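You operate a simulated robot arm through the tools that you are given. There is no shell and no other tool.

You run a simulated robot arm. Do the job below in one go: nothing can be reset, and whatever is moved stays where it is left.

## Task
Plug the basin, fill it to about the line and wash the caked rammer.
Fine: shut the tap, stand the rammer back on the ledge, then pull the plug and let it drain. Set down upright: wooden hand rammer, basin plug. What is to be rubbed or washed off counts as gone when no trace of it is left.

It is judged by the outcome, as a careful person would: the job done as asked, and still so three seconds after it is handed in. It fails if anything else is knocked over, pushed out of place, dropped, spilled or broken.

## Robot
A 7-joint arm with a three-finger gripper, fixed in place. Base frame: the origin is on the floor under the middle of its stand, x ahead of it, y to its left, z up; the work surface is at about z = 717. Lengths are in mm, angles in degrees, forces in N, time in s.
It reaches about 1342 mm from its shoulder. Its first joint turns from -166.0 to 166.0 degrees. Payload 2.69 kg.
The TCP is the grasp point between the finger pads, 30 mm short of the fingertips. In the tool frame z runs along the fingers and y along their closing line. The gripper opens to 128 mm; its body begins 117 mm behind the TCP.
Orientation is that of the tool frame in the base frame, as a unit quaternion [w, x, y, z]. With the fingers straight down and closing along the base's y, the tool's x points along the base's -x, its y along +y and its z along -z.

## Interface
- The arm moves only by the tool drive_tool. Its argument "series" is a list that holds one entry, the list of rows, each a list of 7 numbers: the shift along the base's x, y, z in units of 50 mm (1.0 is 50 mm), then the turn, a rotation vector about the base's x, y, z in units of 5 degrees (1.0 is 5 degrees), then the opening, from 0 (shut) to 1 (fully open). In form: [[[tx, ty, tz, wx, wy, wz, gripper], ...]]. A call has 1 to 20 rows; each row shifts and turns the commanded pose from where the row before left it. A call with a number of a shift or a turn outside -1 to 1 is refused whole. Each row takes 0.2 s and may step no farther than 50 mm and 8.6 degrees from the row before; otherwise, or with a gripper value out of range, the whole call is refused. A pose out of reach is approached as far as the arm can. The call stops where the force on the tool passes 90 N (or 10 N more than at its start, if that is more) or the arm is blocked; 0.2 s more then pass. The fingers move at their own pace (about 127 mm/s each) and stop on an object; they squeeze with about 30 N. The grip force told is the motor's: it shows also when the fingers shut on nothing. Time passes only in rows, and 0.2 s behind the last, so rows that do not move let the fingers close. It gives the time, the measured TCP pose, the force on the tool (base axes), the opening and the grip force at its end, in the units of the frame above (readings bear some noise), with the torque about the TCP (base axes, N m) and any sound that the robot's microphone picked up.
- Cameras (640 x 400 px; columns grow to the right, rows downward): "scene" is fixed at [226.6, -654.7, 1557.2]; the picture's right is [0.93, -0.36, 0.00], its down [-0.12, -0.30, -0.95] and it looks along [0.34, 0.88, -0.33] (base axes); focal length 361 px, centre (320, 200). "wrist" rides on the gripper at [58, 54, -131] in the tool frame; the picture's right is [-0.68, 0.74, 0.00], its down [-0.62, -0.57, -0.55] and it looks along [-0.40, -0.37, 0.84] (tool axes); focal length 234 px, centre (320, 200). There is no depth. A picture from a camera that has moved, and an enlarged one, comes with that camera's place and axes in the base frame and with its lens. The place of the scene camera against the robot may be out by one fixed shift of up to 12 mm in any direction.
- grab_frame(camera): a new picture of that camera. No time passes.
- slide_trunk(by): moves the trunk up (or, below 0, down) by that many mm; the arm rides with it, the base frame stays. It gives what a move gives, with no picture.
- inspect(camera, box): a new picture of the part [left, top, right, bottom] of that camera's present view, enlarged. No time passes.
- job_done(): hands the job in; it is judged then, once.

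Nothing tells you positions but the pictures and the camera data. Unless the task says otherwise, let go and move clear before handing in.

The tools are called after "Request:" by a JSON object that holds its "fn" and its "kwargs". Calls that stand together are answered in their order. drive_tool: Moves the arm, as the interface text tells. Its arguments: {"type":"object","properties":{"series":{"type":"array","items":{"type":"array","items":{"type":"array","items":{"type":"number"}}}}},"required":["series"]} The other tools are called the same way: slide_trunk (by) moves the trunk up or down; grab_frame (camera) takes a picture; inspect (camera, box) takes an enlarged picture of a part of a camera's view; job_done () hands the job in.

At the start:

```text
clock: 0.0
tool_pos: [428.5, 551.0, 1317.5]
orientation: [0.0, 0.0, 1.0, -0.001]
wrist_force: [0.4, -0.1, 0.0]
moment: [0.0, -0.03, -0.02]
opening: 128.1
grip_force: 0.0
trunk travel left (down, up): [-150.0, 200.0]
```

scene: 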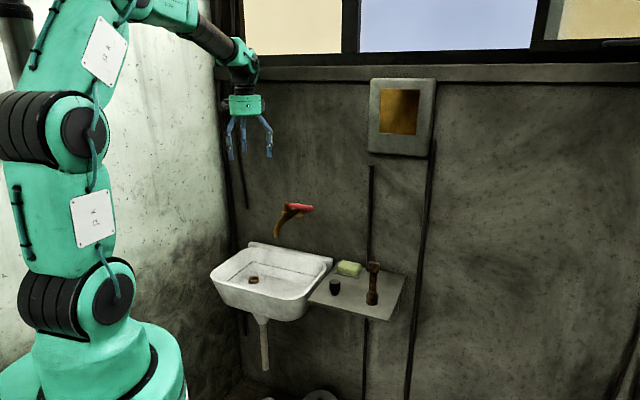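
wrist: 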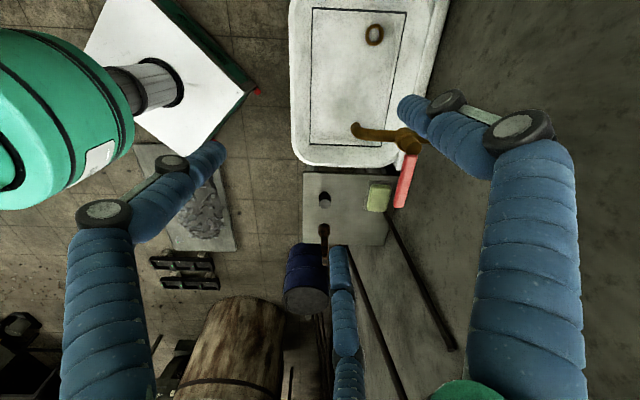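

I see a wall basin with a tap above it, and a ledge to its right with a soap, a small dark plug and the caked rammer. I'll take close-ups first to locate everything.

Request:
{"fn": "inspect", "kwargs": {"camera": "scene", "box": [200, 190, 420, 330]}}

Request:
{"fn": "inspect", "kwargs": {"camera": "scene", "box": [300, 245, 410, 315]}}

Request:
{"fn": "inspect", "kwargs": {"camera": "wrist", "box": [280, 0, 460, 260]}}

Request:
{"fn": "inspect", "kwargs": {"camera": "scene", "box": [250, 190, 340, 250]}}

```text
2.86 times, centred on (310, 260) of scene
camera zoom: at [226.6, -654.7, 1557.2], right [0.93, -0.36, 0.0], down [-0.12, -0.3, -0.95], along [0.34, 0.88, -0.33], focal length 1031 px, centre (349, 29)
```

zoom: 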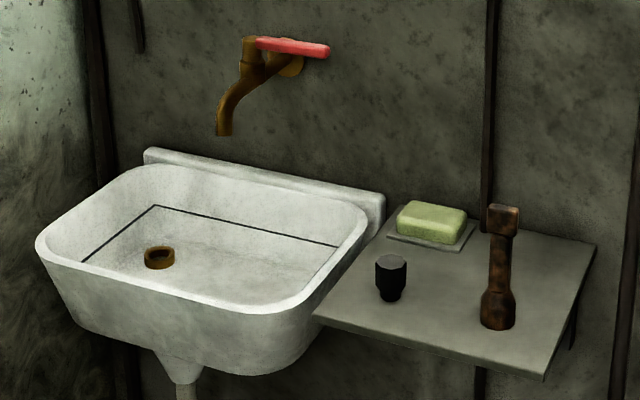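

```text
5.71 times, centred on (355, 280) of scene
camera zoom: at [226.6, -654.7, 1557.2], right [0.93, -0.36, 0.0], down [-0.12, -0.3, -0.95], along [0.34, 0.88, -0.33], focal length 2062 px, centre (120, -257)
```

zoom: 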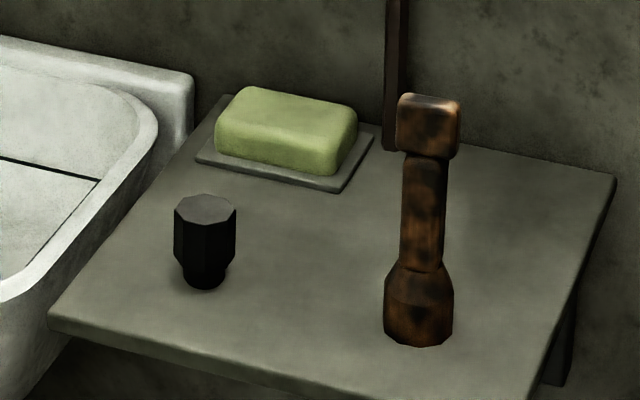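

```text
1.54 times, centred on (370, 130) of wrist
camera zoom: at [370.3, 604.1, 1448.2], right [0.68, 0.74, 0.0], down [0.62, -0.57, 0.55], along [0.4, -0.37, -0.84], focal length 360 px, centre (243, 308)
```

zoom: 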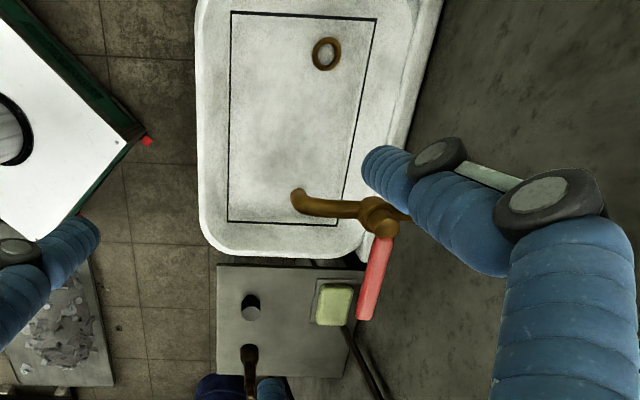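

```text
6.67 times, centred on (295, 220) of scene
camera zoom: at [226.6, -654.7, 1557.2], right [0.93, -0.36, 0.0], down [-0.12, -0.3, -0.95], along [0.34, 0.88, -0.33], focal length 2406 px, centre (487, 67)
```

zoom: 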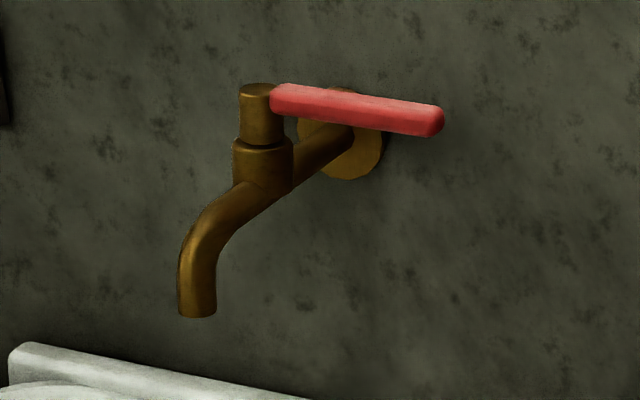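

The wall runs at about 45° to the base axes. My estimates: plug near (660,356), top at z≈874; rammer near (763,261); basin drain near (443,724,717); tap lever pivot near (577,625,1089). I'll move the hand above the plug for a closer look.

Request:
{"fn": "drive_tool", "kwargs": {"series": [[[0.519, -0.433, -0.4, 0, 0, 0, 1], [0.519, -0.433, -0.4, 0, 0, 0, 1], [0.519, -0.433, -0.4, 0, 0, 0, 1], [0.519, -0.433, -0.4, 0, 0, 0, 1], [0.519, -0.433, -0.4, 0, 0, 0, 1], [0.519, -0.433, -0.4, 0, 0, 0, 1], [0.519, -0.433, -0.4, 0, 0, 0, 1], [0.519, -0.433, -0.4, 0, 0, 0, 1], [0.519, -0.433, -0.4, 0, 0, 0, 1]]]}}

Request:
{"fn": "grab_frame", "kwargs": {"camera": "wrist"}}

Request:
{"fn": "grab_frame", "kwargs": {"camera": "scene"}}

```text
clock: 2.0
tool_pos: [659.6, 354.3, 1140.5]
orientation: [0.0, 0.0, 1.0, 0.0]
wrist_force: [-0.2, -0.2, -0.9]
moment: [-0.04, -0.02, 0.02]
opening: 128.1
grip_force: 0.0
trunk travel left (down, up): [-150.0, 200.0]
```

```text
taken
camera wrist: at [600.6, 408.3, 1269.9], right [0.68, 0.74, 0.0], down [0.62, -0.57, 0.55], along [0.4, -0.37, -0.84], focal length 234 px, centre (320, 200)
```

wrist: 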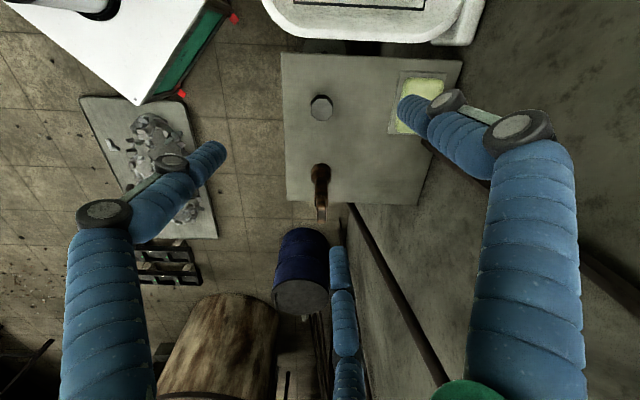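

```text
taken
```

scene: 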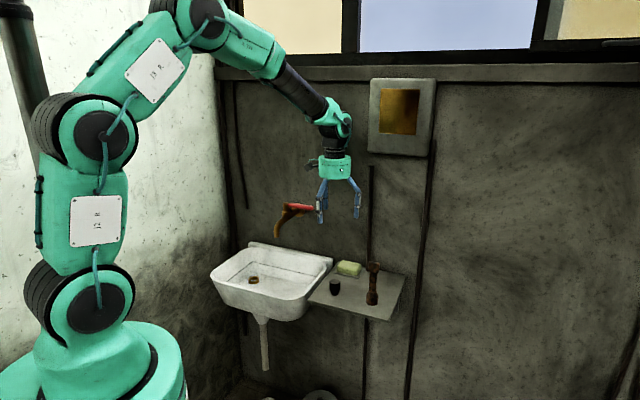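

The plug lies almost straight under the hand, at about (660,356). I'll enlarge the plug and rammer before descending.

Request:
{"fn": "inspect", "kwargs": {"camera": "wrist", "box": [280, 40, 440, 240]}}

Request:
{"fn": "inspect", "kwargs": {"camera": "wrist", "box": [295, 85, 345, 125]}}

Request:
{"fn": "inspect", "kwargs": {"camera": "scene", "box": [350, 255, 400, 310]}}

```text
2.00 times, centred on (360, 140) of wrist
camera zoom: at [600.6, 408.3, 1269.9], right [0.68, 0.74, 0.0], down [0.62, -0.57, 0.55], along [0.4, -0.37, -0.84], focal length 468 px, centre (240, 320)
```

zoom: 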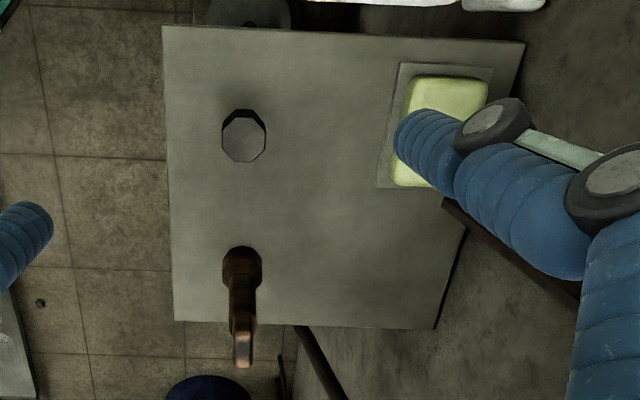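

```text
10.00 times, centred on (320, 105) of wrist
camera zoom: at [600.6, 408.3, 1269.9], right [0.68, 0.74, 0.0], down [0.62, -0.57, 0.55], along [0.4, -0.37, -0.84], focal length 2342 px, centre (320, 1150)
```

zoom: 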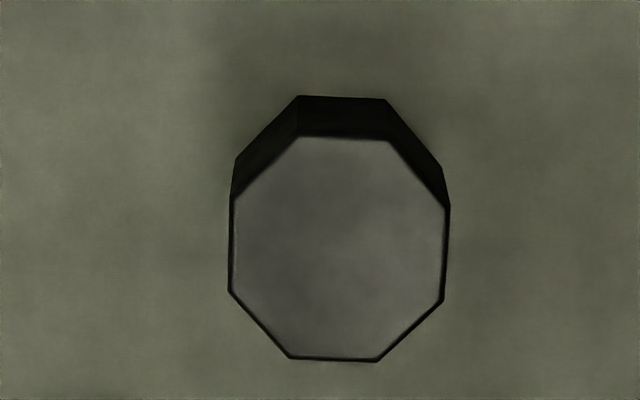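

```text
7.27 times, centred on (375, 282) of scene
camera zoom: at [226.6, -654.7, 1557.2], right [0.93, -0.36, 0.0], down [-0.12, -0.3, -0.95], along [0.34, 0.88, -0.33], focal length 2625 px, centre (-80, -400)
```

zoom: 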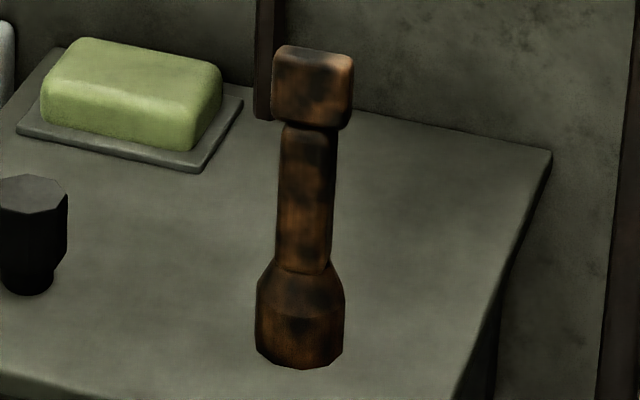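

The plug's top is about 35 mm across flats, centred near (664,353.5). I'll test a partial close in the air first, to see how the fingers travel.

Request:
{"fn": "drive_tool", "kwargs": {"series": [[[0, 0, 0, 0, 0, 0, 0.35], [0, 0, 0, 0, 0, 0, 0.35]]]}}

Request:
{"fn": "grab_frame", "kwargs": {"camera": "wrist"}}

Request:
{"fn": "inspect", "kwargs": {"camera": "scene", "box": [290, 90, 390, 240]}}

```text
clock: 2.6
tool_pos: [658.6, 355.3, 1140.7]
orientation: [-0.001, 0.0, 1.0, 0.0]
wrist_force: [0.2, 0.1, -0.8]
moment: [-0.01, -0.03, -0.02]
opening: 44.7
grip_force: 0.2
trunk travel left (down, up): [-150.0, 200.0]
```

```text
taken
camera wrist: at [600.2, 408.3, 1270.3], right [0.68, 0.74, 0.0], down [0.62, -0.57, 0.55], along [0.4, -0.37, -0.84], focal length 234 px, centre (320, 200)
```

wrist: 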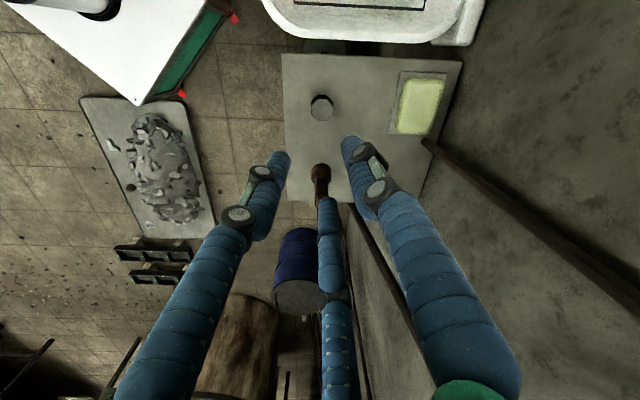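

```text
2.67 times, centred on (340, 165) of scene
camera zoom: at [226.6, -654.7, 1557.2], right [0.93, -0.36, 0.0], down [-0.12, -0.3, -0.95], along [0.34, 0.88, -0.33], focal length 962 px, centre (267, 293)
```

zoom: 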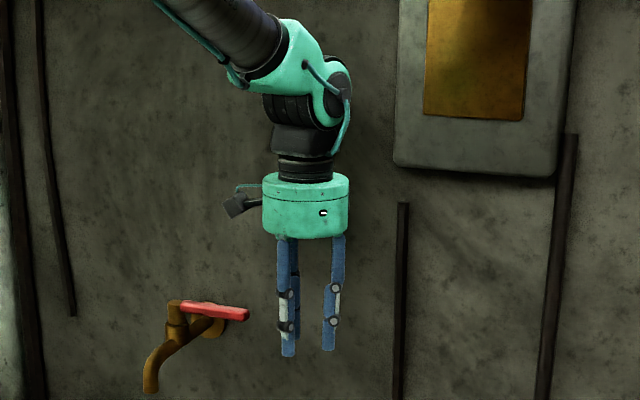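

The three fingers close centrically. I'll descend over the plug with the hand about 77 mm open, and stop partway to check.

Request:
{"fn": "drive_tool", "kwargs": {"series": [[[0.11, -0.03, -0.8, 0, 0, 0, 0.6], [0, 0, -0.8, 0, 0, 0, 0.6], [0, 0, -0.8, 0, 0, 0, 0.6], [0, 0, -0.8, 0, 0, 0, 0.6], [0, 0, -0.8, 0, 0, 0, 0.6]]]}}

Request:
{"fn": "grab_frame", "kwargs": {"camera": "wrist"}}

Request:
{"fn": "inspect", "kwargs": {"camera": "scene", "box": [290, 200, 400, 310]}}

```text
clock: 3.8
tool_pos: [668.6, 352.1, 937.3]
orientation: [-0.001, -0.001, 1.0, 0.0]
wrist_force: [-0.1, -0.2, 0.8]
moment: [0.03, -0.02, 0.01]
opening: 76.8
grip_force: 0.0
trunk travel left (down, up): [-150.0, 200.0]
```

```text
taken
camera wrist: at [609.7, 406.2, 1068.8], right [0.68, 0.74, 0.0], down [0.61, -0.57, 0.55], along [0.4, -0.37, -0.84], focal length 234 px, centre (320, 200)
```

wrist: 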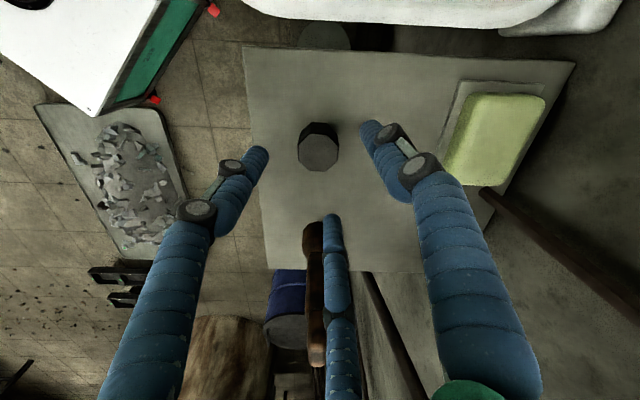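

```text
3.64 times, centred on (345, 255) of scene
camera zoom: at [226.6, -654.7, 1557.2], right [0.93, -0.36, 0.0], down [-0.12, -0.3, -0.95], along [0.34, 0.88, -0.33], focal length 1312 px, centre (229, 0)
```

zoom: 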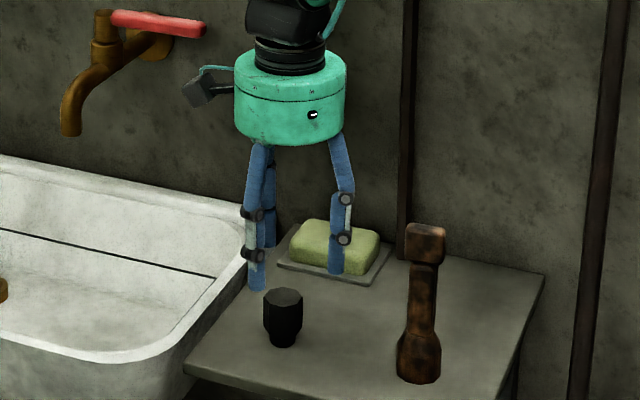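

Request:
{"fn": "inspect", "kwargs": {"camera": "wrist", "box": [280, 110, 360, 190]}}

```text
5.00 times, centred on (320, 150) of wrist
camera zoom: at [609.7, 406.2, 1068.8], right [0.68, 0.74, 0.0], down [0.61, -0.57, 0.55], along [0.4, -0.37, -0.84], focal length 1171 px, centre (320, 450)
```

zoom: 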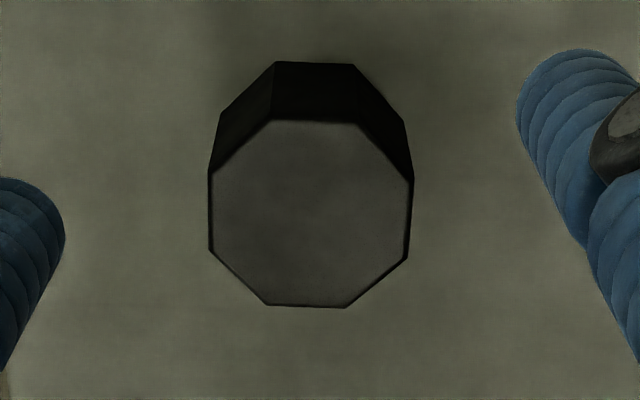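

Better fix: plug centre (663,355), top z≈882. I'll correct the position, descend to z≈886 and close so only the fingertips hold the wide upper part.

Request:
{"fn": "drive_tool", "kwargs": {"series": [[[-0.09, 0.055, -0.4, 0, 0, 0, 0.6], [0, 0, -0.4, 0, 0, 0, 0.6], [0, 0, -0.23, 0, 0, 0, 0.6], [0, 0, 0, 0, 0, 0, 0.6]]]}}

Request:
{"fn": "grab_frame", "kwargs": {"camera": "wrist"}}

Request:
{"fn": "inspect", "kwargs": {"camera": "scene", "box": [300, 220, 390, 310]}}

```text
clock: 4.8
tool_pos: [663.4, 355.9, 886.9]
orientation: [-0.001, 0.0, 1.0, 0.0]
wrist_force: [-1.0, 0.5, 0.1]
moment: [-0.02, -0.02, -0.01]
opening: 76.6
grip_force: 0.1
trunk travel left (down, up): [-150.0, 200.0]
```

```text
taken
camera wrist: at [604.4, 409.6, 1016.6], right [0.68, 0.74, 0.0], down [0.62, -0.57, 0.55], along [0.4, -0.37, -0.84], focal length 234 px, centre (320, 200)
```

wrist: 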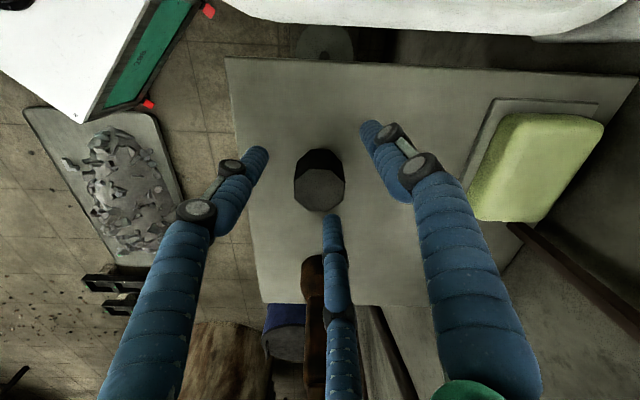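

```text
4.44 times, centred on (345, 265) of scene
camera zoom: at [226.6, -654.7, 1557.2], right [0.93, -0.36, 0.0], down [-0.12, -0.3, -0.95], along [0.34, 0.88, -0.33], focal length 1604 px, centre (209, -89)
```

zoom: 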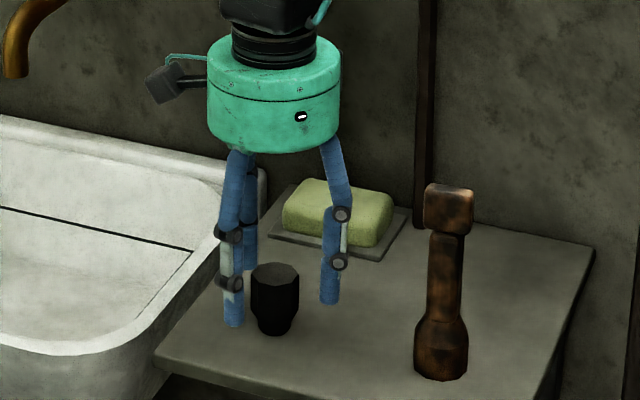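

The plug is centred in the open hand. I'll close on it.

Request:
{"fn": "drive_tool", "kwargs": {"series": [[[0, 0, 0, 0, 0, 0, 0.2], [0, 0, 0, 0, 0, 0, 0.1], [0, 0, 0, 0, 0, 0, 0.1], [0, 0, 0, 0, 0, 0, 0.1]]]}}

Request:
{"fn": "grab_frame", "kwargs": {"camera": "wrist"}}

Request:
{"fn": "inspect", "kwargs": {"camera": "scene", "box": [300, 220, 390, 310]}}

```text
clock: 5.8
tool_pos: [662.2, 356.2, 886.5]
orientation: [0.0, 0.0, 1.0, -0.001]
wrist_force: [1.8, -1.2, 5.1]
moment: [-0.02, -0.1, -0.03]
opening: 35.0
grip_force: 30.7
trunk travel left (down, up): [-150.0, 200.0]
```

```text
taken
camera wrist: at [604.4, 409.5, 1017.1], right [0.68, 0.74, 0.0], down [0.62, -0.57, 0.55], along [0.4, -0.37, -0.84], focal length 234 px, centre (320, 200)
```

wrist: 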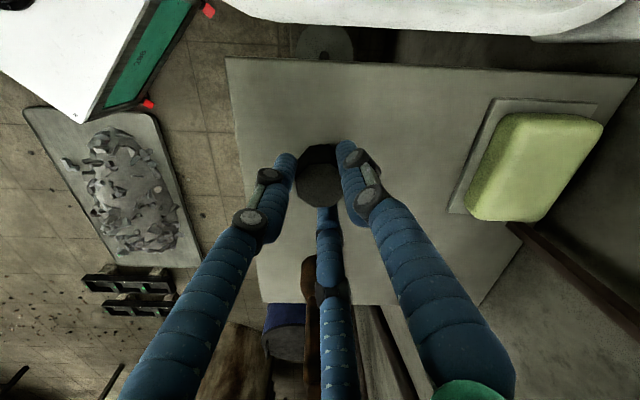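

```text
4.44 times, centred on (345, 265) of scene
camera zoom: at [226.6, -654.7, 1557.2], right [0.93, -0.36, 0.0], down [-0.12, -0.3, -0.95], along [0.34, 0.88, -0.33], focal length 1604 px, centre (209, -89)
```

zoom: 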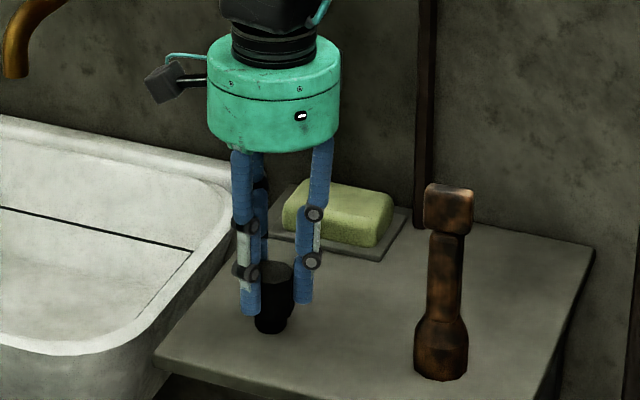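

The plug is gripped (35 mm, 30 N). I'll lift it, back off toward the room so the tap is cleared, and carry it left in front of the basin.

Request:
{"fn": "drive_tool", "kwargs": {"series": [[[0, 0, 0.5, 0, 0, 0, 0.1], [0, 0, 0.8, 0, 0, 0, 0.1], [0, 0, 0.5, 0, 0, 0, 0.1], [-0.636, -0.636, 0, 0, 0, 0, 0.1], [-0.636, -0.636, 0, 0, 0, 0, 0.1]]]}}

Request:
{"fn": "grab_frame", "kwargs": {"camera": "scene"}}

Request:
{"fn": "grab_frame", "kwargs": {"camera": "wrist"}}

```text
clock: 7.0
tool_pos: [597.7, 296.2, 976.6]
orientation: [0.0, 0.0, 1.0, 0.0]
wrist_force: [-0.3, 0.4, -0.5]
moment: [-0.02, 0.05, 0.0]
opening: 35.0
grip_force: 30.1
trunk travel left (down, up): [-150.0, 200.0]
```

```text
taken
```

scene: 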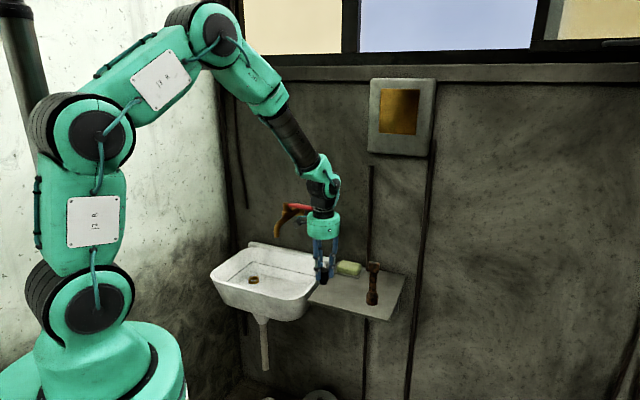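

```text
taken
camera wrist: at [540.0, 349.1, 1107.4], right [0.68, 0.74, 0.0], down [0.62, -0.57, 0.55], along [0.4, -0.37, -0.84], focal length 234 px, centre (320, 200)
```

wrist: 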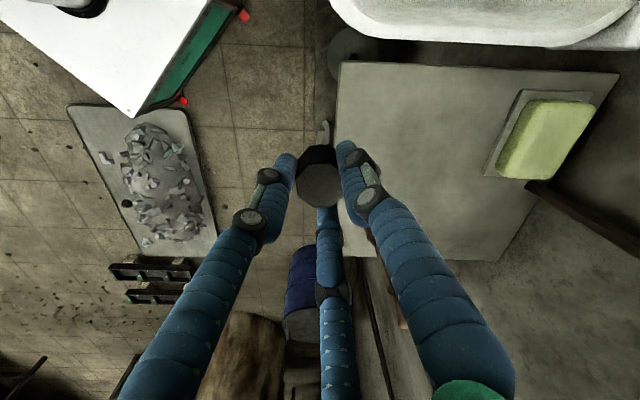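

The plug is held securely. Next I'll go left along the front of the basin.

Request:
{"fn": "drive_tool", "kwargs": {"series": [[[-0.652, 0.652, 0, 0, 0, 0, 0.1], [-0.652, 0.652, 0, 0, 0, 0, 0.1], [-0.652, 0.652, 0, 0, 0, 0, 0.1], [-0.652, 0.652, 0, 0, 0, 0, 0.1], [-0.652, 0.652, 0, 0, 0, 0, 0.1], [-0.652, 0.652, 0, 0, 0, 0, 0.1], [-0.652, 0.652, 0, 0, 0, 0, 0.1], [-0.652, 0.652, 0, 0, 0, 0, 0.1], [-0.652, 0.652, 0, 0, 0, 0, 0.1], [0.5, 0.5, 0, 0, 0, 0, 0.1], [0.5, 0.5, 0, 0, 0, 0, 0.1], [0, 0, 0, 0, 0, 0, 0.1]]]}}

Request:
{"fn": "grab_frame", "kwargs": {"camera": "scene"}}

Request:
{"fn": "grab_frame", "kwargs": {"camera": "wrist"}}

```text
clock: 9.6
tool_pos: [352.6, 637.3, 974.0]
orientation: [0.001, 0.001, 1.0, 0.0]
wrist_force: [1.0, -0.5, -0.2]
moment: [-0.01, 0.04, 0.02]
opening: 34.5
grip_force: 30.0
trunk travel left (down, up): [-150.0, 200.0]
```

```text
taken
```

scene: 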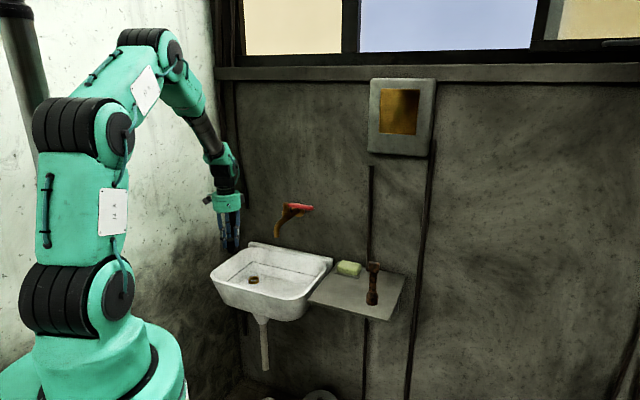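

```text
taken
camera wrist: at [294.7, 691.0, 1104.0], right [0.68, 0.74, 0.0], down [0.62, -0.57, 0.55], along [0.4, -0.37, -0.84], focal length 234 px, centre (320, 200)
```

wrist: 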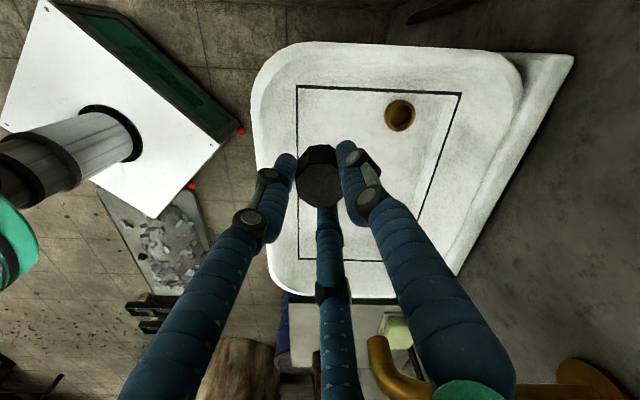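

The basin is in clear view now. I'll zoom in on the drain ring.

Request:
{"fn": "inspect", "kwargs": {"camera": "wrist", "box": [370, 90, 430, 140]}}

Request:
{"fn": "inspect", "kwargs": {"camera": "wrist", "box": [240, 30, 540, 310]}}

```text
8.00 times, centred on (400, 115) of wrist
camera zoom: at [294.7, 691.0, 1104.0], right [0.68, 0.74, 0.0], down [0.62, -0.57, 0.55], along [0.4, -0.37, -0.84], focal length 1873 px, centre (-320, 880)
```

zoom: 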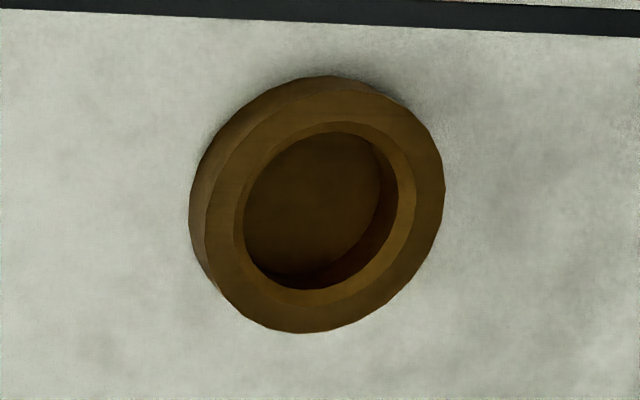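

```text
1.43 times, centred on (390, 170) of wrist
camera zoom: at [294.7, 691.0, 1104.0], right [0.68, 0.74, 0.0], down [0.62, -0.57, 0.55], along [0.4, -0.37, -0.84], focal length 334 px, centre (220, 243)
```

zoom: 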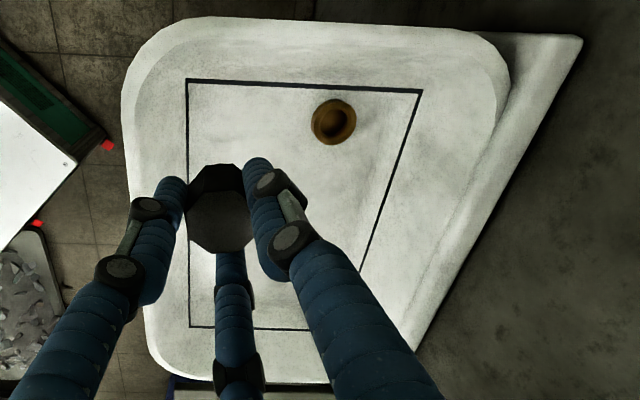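

The ring hole is about 29 mm with a chamfer, and I place it near (441,721), top z≈738. I'll move over it and come partway down for another look.

Request:
{"fn": "drive_tool", "kwargs": {"series": [[[0.4415, 0.42, -0.35, 0, 0, 0, 0.1], [0.4415, 0.42, -0.35, 0, 0, 0, 0.1], [0.4415, 0.42, -0.35, 0, 0, 0, 0.1], [0.4415, 0.42, -0.35, 0, 0, 0, 0.1], [0, 0, 0, 0, 0, 0, 0.1]]]}}

Request:
{"fn": "grab_frame", "kwargs": {"camera": "wrist"}}

Request:
{"fn": "inspect", "kwargs": {"camera": "wrist", "box": [270, 90, 370, 190]}}

Request:
{"fn": "inspect", "kwargs": {"camera": "scene", "box": [200, 180, 340, 300]}}

```text
clock: 10.8
tool_pos: [441.2, 722.8, 904.4]
orientation: [0.0, -0.001, 1.0, -0.001]
wrist_force: [0.5, 0.4, -1.9]
moment: [-0.04, 0.04, 0.0]
opening: 35.1
grip_force: 29.9
trunk travel left (down, up): [-150.0, 200.0]
```

```text
taken
camera wrist: at [384.3, 777.0, 1035.6], right [0.68, 0.74, 0.0], down [0.62, -0.57, 0.55], along [0.4, -0.37, -0.84], focal length 234 px, centre (320, 200)
```

wrist: 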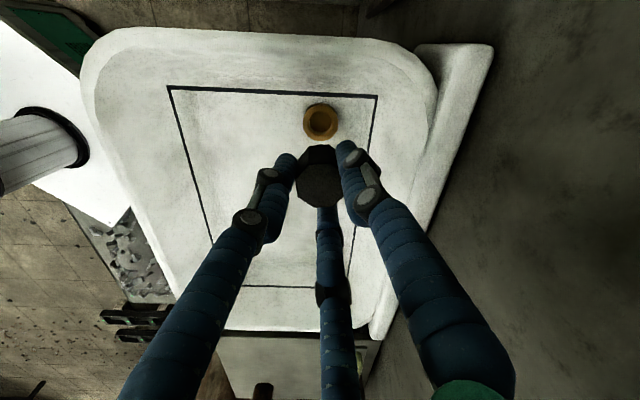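

```text
4.00 times, centred on (320, 140) of wrist
camera zoom: at [384.3, 777.0, 1035.6], right [0.68, 0.74, 0.0], down [0.62, -0.57, 0.55], along [0.4, -0.37, -0.84], focal length 937 px, centre (320, 440)
```

zoom: 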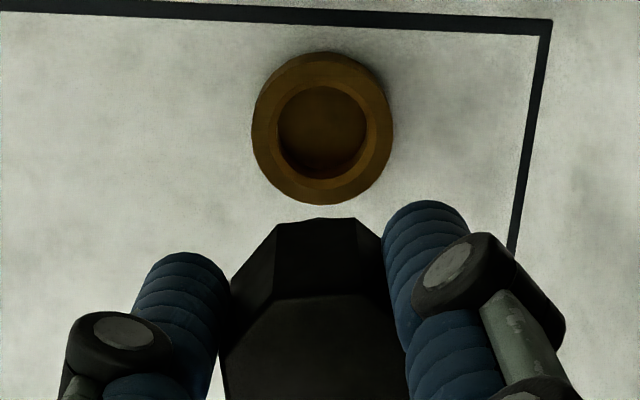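

```text
3.33 times, centred on (270, 240) of scene
camera zoom: at [226.6, -654.7, 1557.2], right [0.93, -0.36, 0.0], down [-0.12, -0.3, -0.95], along [0.34, 0.88, -0.33], focal length 1203 px, centre (487, 67)
```

zoom: 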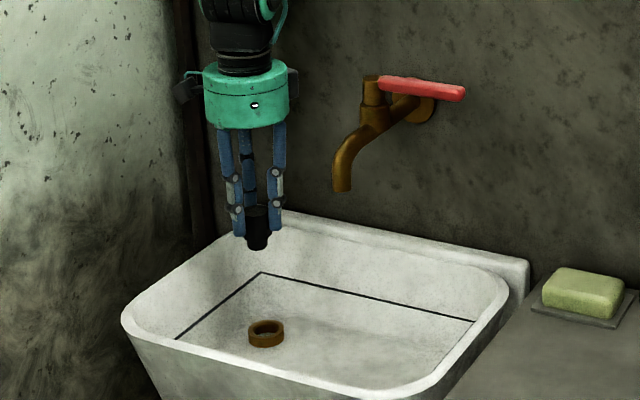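

Request:
{"fn": "inspect", "kwargs": {"camera": "wrist", "box": [285, 135, 355, 215]}}

```text
5.00 times, centred on (320, 175) of wrist
camera zoom: at [384.3, 777.0, 1035.6], right [0.68, 0.74, 0.0], down [0.62, -0.57, 0.55], along [0.4, -0.37, -0.84], focal length 1171 px, centre (320, 325)
```

zoom: 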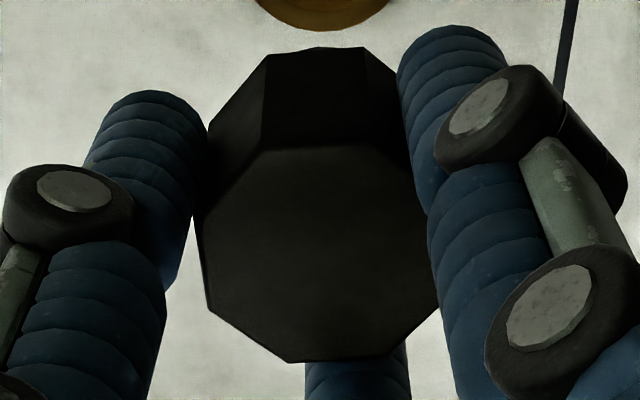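

Request:
{"fn": "inspect", "kwargs": {"camera": "wrist", "box": [298, 98, 346, 146]}}

```text
8.33 times, centred on (322, 122) of wrist
camera zoom: at [384.3, 777.0, 1035.6], right [0.68, 0.74, 0.0], down [0.62, -0.57, 0.55], along [0.4, -0.37, -0.84], focal length 1951 px, centre (303, 850)
```

zoom: 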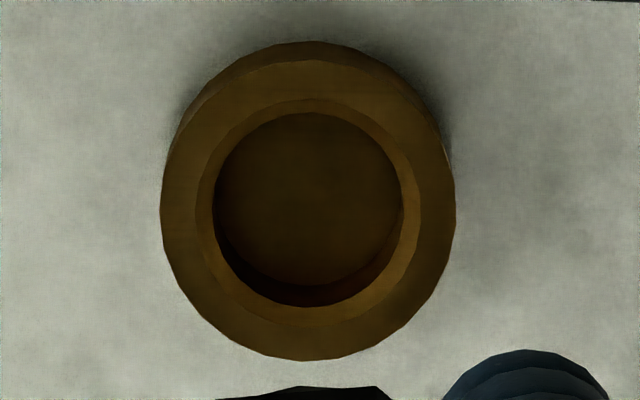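

The plug needs about (+1.8,−1.9) mm of correction to sit over the hole. I'll make that and lower to just above the ring.

Request:
{"fn": "drive_tool", "kwargs": {"series": [[[0.036, -0.038, -0.5, 0, 0, 0, 0.1], [0, 0, -0.5, 0, 0, 0, 0.1], [0, 0, -0.5, 0, 0, 0, 0.1], [0, 0, -0.4, 0, 0, 0, 0.1], [0, 0, 0, 0, 0, 0, 0.1]]]}}

Request:
{"fn": "inspect", "kwargs": {"camera": "wrist", "box": [270, 110, 370, 210]}}

Request:
{"fn": "inspect", "kwargs": {"camera": "scene", "box": [210, 220, 310, 300]}}

```text
clock: 12.0
tool_pos: [444.2, 719.9, 810.5]
orientation: [0.0, 0.0, 1.0, 0.001]
wrist_force: [0.2, -0.3, -1.7]
moment: [0.01, -0.02, -0.03]
opening: 35.0
grip_force: 30.3
trunk travel left (down, up): [-150.0, 200.0]
```

```text
4.00 times, centred on (320, 160) of wrist
camera zoom: at [386.2, 774.0, 940.3], right [0.68, 0.74, 0.0], down [0.62, -0.57, 0.55], along [0.4, -0.37, -0.84], focal length 937 px, centre (320, 360)
```

zoom: 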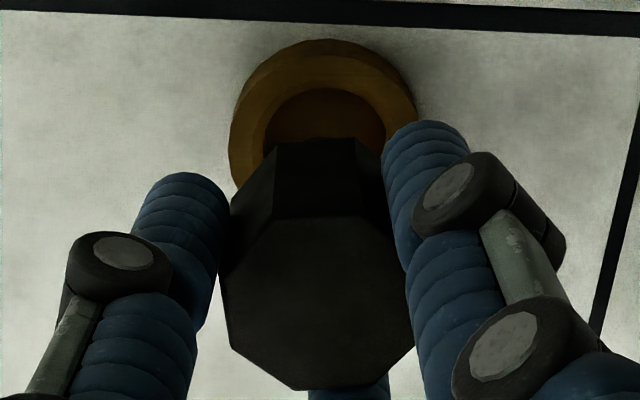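

```text
5.00 times, centred on (260, 260) of scene
camera zoom: at [226.6, -654.7, 1557.2], right [0.93, -0.36, 0.0], down [-0.12, -0.3, -0.95], along [0.34, 0.88, -0.33], focal length 1805 px, centre (620, -100)
```

zoom: 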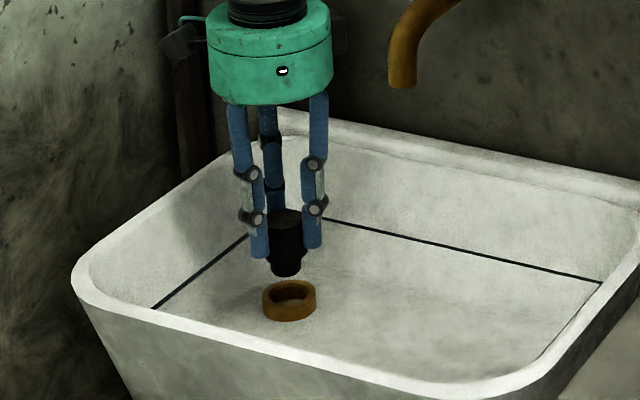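

Request:
{"fn": "inspect", "kwargs": {"camera": "scene", "box": [254, 256, 284, 290]}}

Request:
{"fn": "inspect", "kwargs": {"camera": "wrist", "box": [295, 115, 350, 175]}}

```text
11.76 times, centred on (269, 273) of scene
camera zoom: at [226.6, -654.7, 1557.2], right [0.93, -0.36, 0.0], down [-0.12, -0.3, -0.95], along [0.34, 0.88, -0.33], focal length 4246 px, centre (920, -659)
```

zoom: 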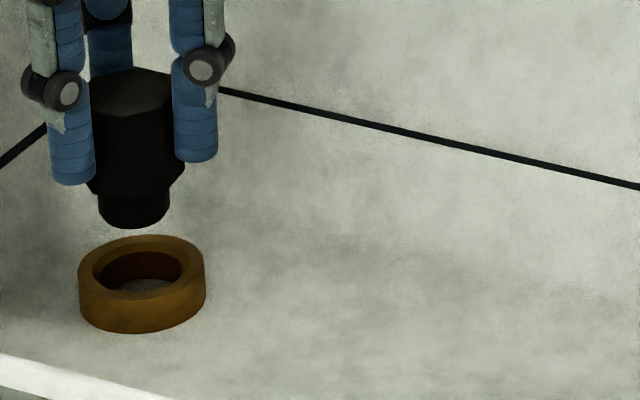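

```text
6.67 times, centred on (322, 145) of wrist
camera zoom: at [386.2, 774.0, 940.3], right [0.68, 0.74, 0.0], down [0.62, -0.57, 0.55], along [0.4, -0.37, -0.84], focal length 1561 px, centre (303, 567)
```

zoom: 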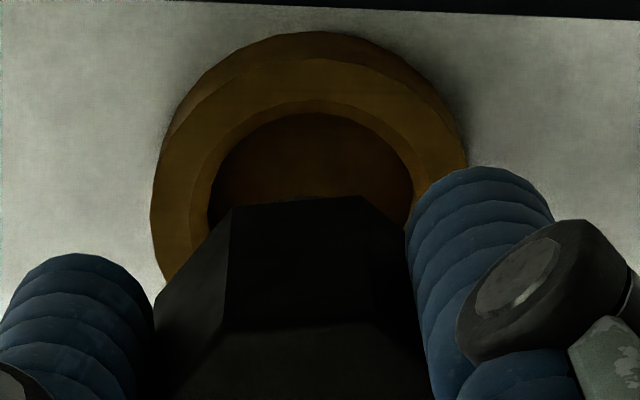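

Request:
{"fn": "inspect", "kwargs": {"camera": "scene", "box": [258, 262, 274, 272]}}

Request:
{"fn": "inspect", "kwargs": {"camera": "scene", "box": [258, 272, 274, 286]}}

```text
16.00 times, centred on (266, 267) of scene
camera zoom: at [226.6, -654.7, 1557.2], right [0.93, -0.36, 0.0], down [-0.12, -0.3, -0.95], along [0.34, 0.88, -0.33], focal length 5775 px, centre (1184, -872)
```

zoom: 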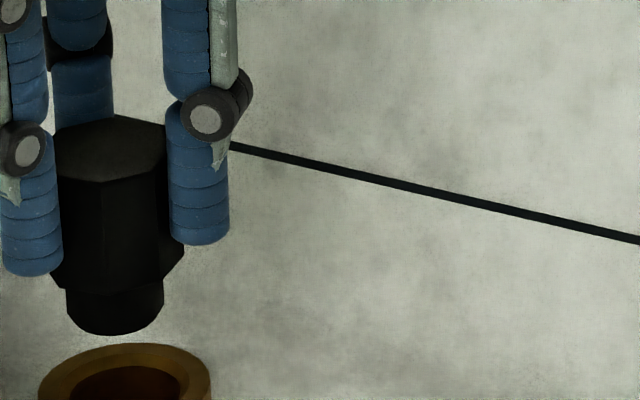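

```text
16.00 times, centred on (266, 279) of scene
camera zoom: at [226.6, -654.7, 1557.2], right [0.93, -0.36, 0.0], down [-0.12, -0.3, -0.95], along [0.34, 0.88, -0.33], focal length 5775 px, centre (1184, -1064)
```

zoom: 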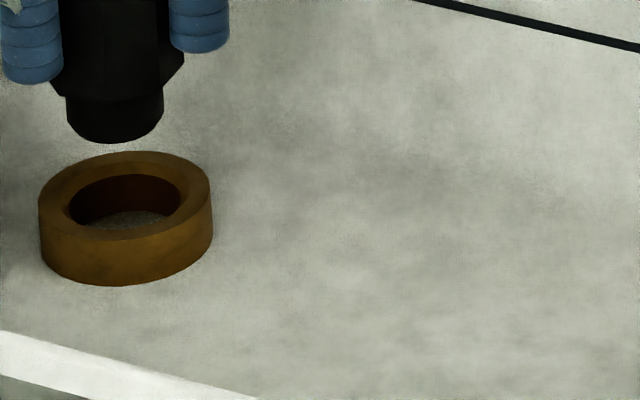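

The plug is within about 1 mm of the hole axis. I'll make a last small shift and lower slowly into the ring, watching the force.

Request:
{"fn": "drive_tool", "kwargs": {"series": [[[0.018, -0.016, 0, 0, 0, 0, 0.1], [0, 0, -0.2, 0, 0, 0, 0.1], [0, 0, -0.2, 0, 0, 0, 0.1], [0, 0, -0.1, 0, 0, 0, 0.1], [0, 0, 0, 0, 0, 0, 0.1]]]}}

Request:
{"fn": "inspect", "kwargs": {"camera": "scene", "box": [254, 256, 284, 290]}}

Request:
{"fn": "inspect", "kwargs": {"camera": "wrist", "box": [270, 110, 370, 210]}}

```text
clock: 13.2
tool_pos: [445.9, 719.6, 787.1]
orientation: [0.0, -0.001, 1.0, 0.0]
wrist_force: [-1.0, -0.4, -1.0]
moment: [-0.02, -0.02, 0.01]
opening: 34.9
grip_force: 30.3
trunk travel left (down, up): [-150.0, 200.0]
```

```text
11.76 times, centred on (269, 273) of scene
camera zoom: at [226.6, -654.7, 1557.2], right [0.93, -0.36, 0.0], down [-0.12, -0.3, -0.95], along [0.34, 0.88, -0.33], focal length 4246 px, centre (920, -659)
```

zoom: 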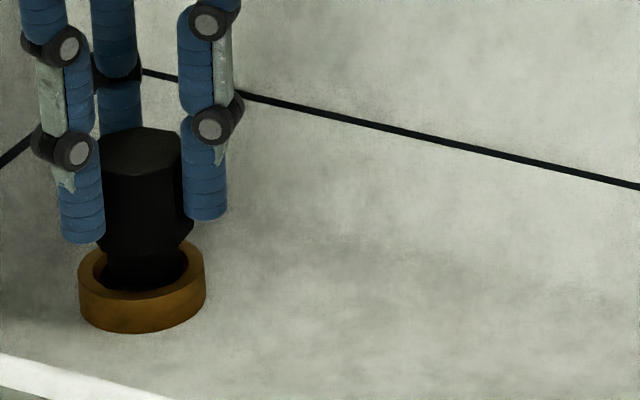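

```text
4.00 times, centred on (320, 160) of wrist
camera zoom: at [388.1, 773.1, 916.6], right [0.68, 0.74, 0.0], down [0.62, -0.57, 0.55], along [0.4, -0.37, -0.84], focal length 937 px, centre (320, 360)
```

zoom: 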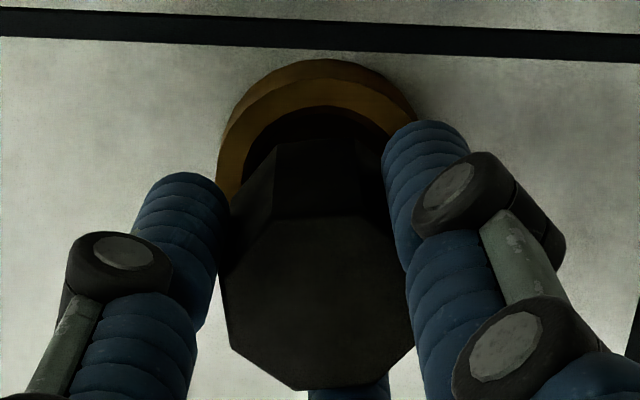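

The narrow end is entering the ring with no contact force. I'll keep lowering in small steps.

Request:
{"fn": "drive_tool", "kwargs": {"series": [[[0, 0, -0.06, 0, 0, 0, 0.1], [0, 0, -0.06, 0, 0, 0, 0.1], [0, 0, -0.06, 0, 0, 0, 0.1], [0, 0, -0.06, 0, 0, 0, 0.1], [0, 0, 0, 0, 0, 0, 0.1]]]}}

Request:
{"fn": "inspect", "kwargs": {"camera": "scene", "box": [254, 256, 284, 290]}}

Request:
{"fn": "inspect", "kwargs": {"camera": "wrist", "box": [270, 110, 370, 210]}}

```text
clock: 14.4
tool_pos: [446.0, 718.9, 774.1]
orientation: [0.0, 0.0, 1.0, 0.0]
wrist_force: [-0.8, 3.2, 1.3]
moment: [0.16, 0.03, -0.01]
opening: 35.2
grip_force: 29.6
trunk travel left (down, up): [-150.0, 200.0]
```

```text
11.76 times, centred on (269, 273) of scene
camera zoom: at [226.6, -654.7, 1557.2], right [0.93, -0.36, 0.0], down [-0.12, -0.3, -0.95], along [0.34, 0.88, -0.33], focal length 4246 px, centre (920, -659)
```

zoom: 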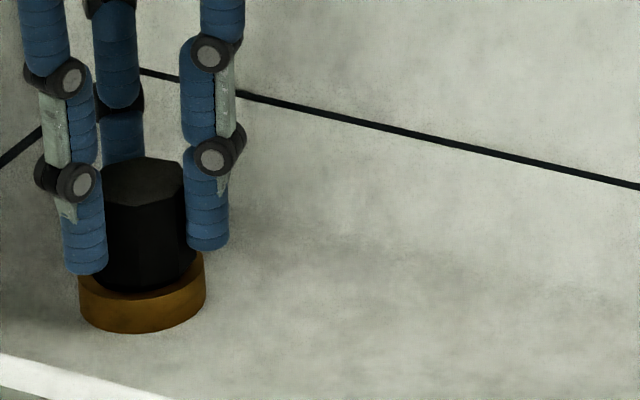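

```text
4.00 times, centred on (320, 160) of wrist
camera zoom: at [388.0, 772.0, 904.6], right [0.68, 0.74, 0.0], down [0.62, -0.57, 0.55], along [0.4, -0.37, -0.84], focal length 937 px, centre (320, 360)
```

zoom: 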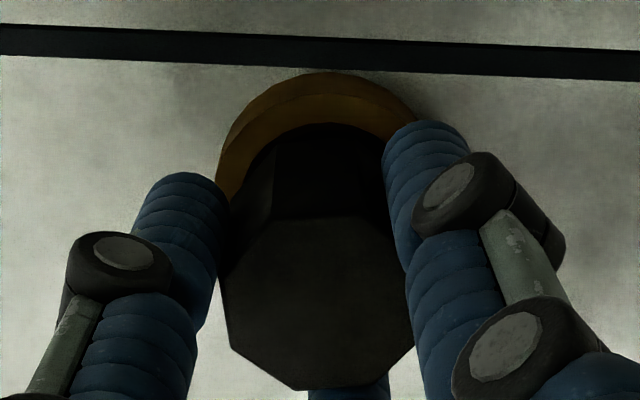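

A slight sideways force pushes toward +y, so I'll ease the plug about (−0.7,+1.0) mm and keep pressing down gently.

Request:
{"fn": "drive_tool", "kwargs": {"series": [[[-0.014, 0.02, 0, 0, 0, 0, 0.1], [0, 0, -0.06, 0, 0, 0, 0.1], [0, 0, -0.06, 0, 0, 0, 0.1], [0, 0, 0, 0, 0, 0, 0.1]]]}}

Request:
{"fn": "inspect", "kwargs": {"camera": "scene", "box": [254, 256, 284, 290]}}

Request:
{"fn": "inspect", "kwargs": {"camera": "wrist", "box": [270, 110, 370, 210]}}

```text
clock: 15.4
tool_pos: [445.0, 719.2, 773.1]
orientation: [0.001, 0.0, 1.0, 0.001]
wrist_force: [-7.2, -22.6, 51.2]
moment: [-1.15, 0.14, -0.06]
opening: 35.2
grip_force: 30.4
trunk travel left (down, up): [-150.0, 200.0]
```

```text
11.76 times, centred on (269, 273) of scene
camera zoom: at [226.6, -654.7, 1557.2], right [0.93, -0.36, 0.0], down [-0.12, -0.3, -0.95], along [0.34, 0.88, -0.33], focal length 4246 px, centre (920, -659)
```

zoom: 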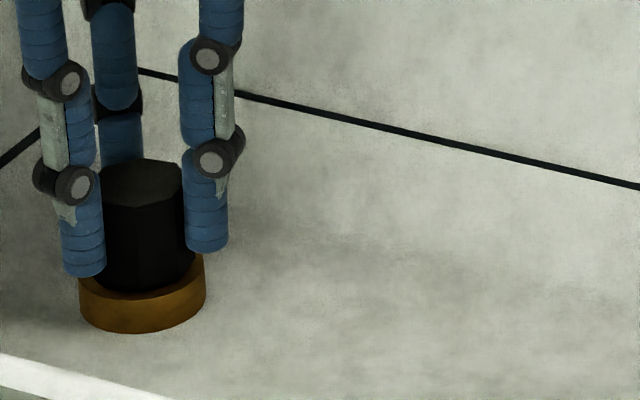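

```text
4.00 times, centred on (320, 160) of wrist
camera zoom: at [387.3, 772.3, 903.5], right [0.68, 0.74, 0.0], down [0.61, -0.57, 0.55], along [0.41, -0.37, -0.84], focal length 937 px, centre (320, 360)
```

zoom: 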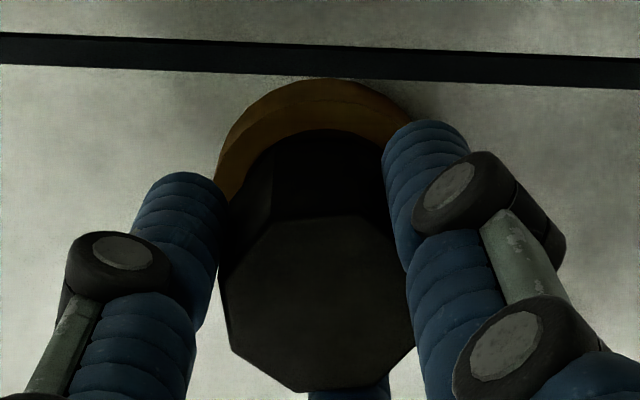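

The vertical force rose to 51 N with the TCP stuck at z≈773, so the plug has bottomed on its shoulder. I'll take the load off, open a little and look.

Request:
{"fn": "drive_tool", "kwargs": {"series": [[[0.01, -0.005, 0.08, 0, 0, 0, 0.1], [0, 0, 0, 0, 0, 0, 0.1], [0, 0, 0, 0, 0, 0, 0.42], [0, 0, 0, 0, 0, 0, 0.42], [0, 0, 0.4, 0, 0, 0, 0.42], [0, 0, 0.6, 0, 0, 0, 0.42], [0, 0, 0.6, 0, 0, 0, 0.42]]]}}

Request:
{"fn": "inspect", "kwargs": {"camera": "scene", "box": [254, 256, 284, 290]}}

Request:
{"fn": "inspect", "kwargs": {"camera": "wrist", "box": [270, 110, 370, 210]}}

```text
clock: 17.0
tool_pos: [447.5, 715.8, 852.9]
orientation: [0.0, -0.001, 1.0, -0.001]
wrist_force: [-0.5, 0.0, 0.5]
moment: [0.01, 0.0, -0.03]
opening: 53.8
grip_force: 0.1
trunk travel left (down, up): [-150.0, 200.0]
```

```text
11.76 times, centred on (269, 273) of scene
camera zoom: at [226.6, -654.7, 1557.2], right [0.93, -0.36, 0.0], down [-0.12, -0.3, -0.95], along [0.34, 0.88, -0.33], focal length 4246 px, centre (920, -659)
```

zoom: 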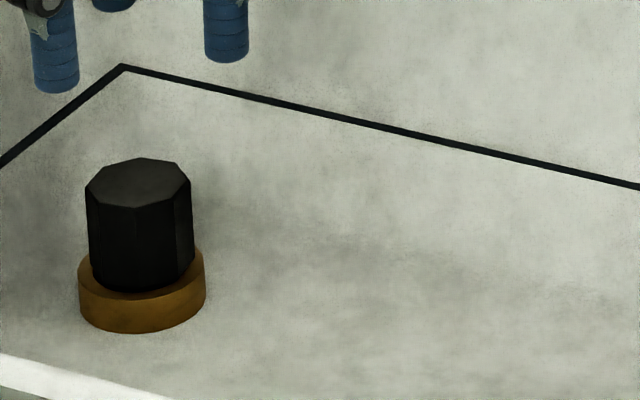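

```text
4.00 times, centred on (320, 160) of wrist
camera zoom: at [389.8, 770.4, 982.7], right [0.68, 0.74, 0.0], down [0.62, -0.57, 0.55], along [0.4, -0.37, -0.84], focal length 937 px, centre (320, 360)
```

zoom: 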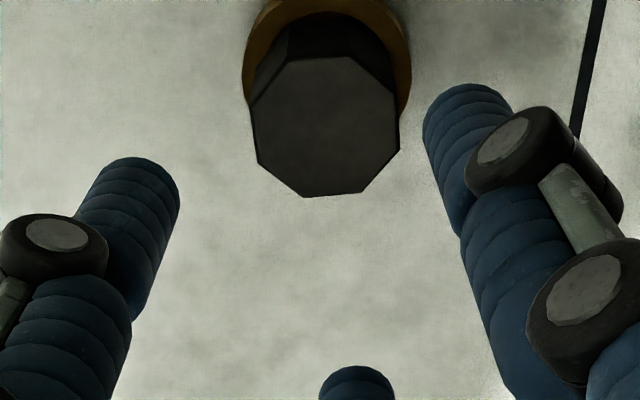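

The plug sits in the ring, upright. To be sure it is seated, I'll shut the fingers and press gently on the centre of its top.

Request:
{"fn": "drive_tool", "kwargs": {"series": [[[-0.038, 0.078, 0, 0, 0, 0, 0.0], [0, 0, 0, 0, 0, 0, 0.0], [0, 0, -0.4, 0, 0, 0, 0.0], [0, 0, -0.4, 0, 0, 0, 0.0], [0, 0, -0.2, 0, 0, 0, 0.0], [0, 0, -0.06, 0, 0, 0, 0.0], [0, 0, -0.06, 0, 0, 0, 0.0]]]}}

Request:
{"fn": "inspect", "kwargs": {"camera": "scene", "box": [244, 246, 294, 296]}}

Request:
{"fn": "inspect", "kwargs": {"camera": "wrist", "box": [270, 90, 370, 210]}}

```text
clock: 18.6
tool_pos: [445.2, 722.5, 796.8]
orientation: [-0.001, 0.0, 1.0, 0.0]
wrist_force: [-0.4, -0.7, 0.1]
moment: [-0.02, -0.02, 0.0]
opening: 2.1
grip_force: 29.8
trunk travel left (down, up): [-150.0, 200.0]
```

```text
8.00 times, centred on (269, 271) of scene
camera zoom: at [226.6, -654.7, 1557.2], right [0.93, -0.36, 0.0], down [-0.12, -0.3, -0.95], along [0.34, 0.88, -0.33], focal length 2887 px, centre (728, -368)
```

zoom: 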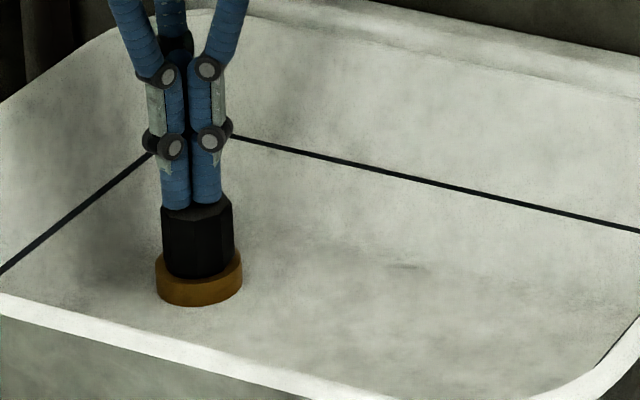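

```text
3.33 times, centred on (320, 150) of wrist
camera zoom: at [386.4, 776.2, 926.5], right [0.68, 0.74, 0.0], down [0.62, -0.57, 0.55], along [0.4, -0.37, -0.84], focal length 781 px, centre (320, 367)
```

zoom: 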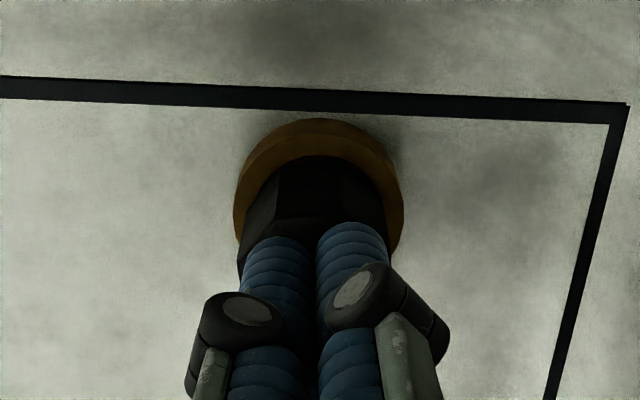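

Request:
{"fn": "drive_tool", "kwargs": {"series": [[[0, 0, -0.04, 0, 0, 0, 0.0], [0, 0, -0.04, 0, 0, 0, 0.0], [0, 0, -0.04, 0, 0, 0, 0.0], [0, 0, 0, 0, 0, 0, 0.0]]]}}

```text
clock: 19.6
tool_pos: [445.5, 723.6, 794.1]
orientation: [0.001, 0.0, 1.0, 0.002]
wrist_force: [-2.9, -3.1, 25.1]
moment: [-0.21, 0.11, -0.02]
opening: 6.0
grip_force: 30.1
trunk travel left (down, up): [-150.0, 200.0]
```

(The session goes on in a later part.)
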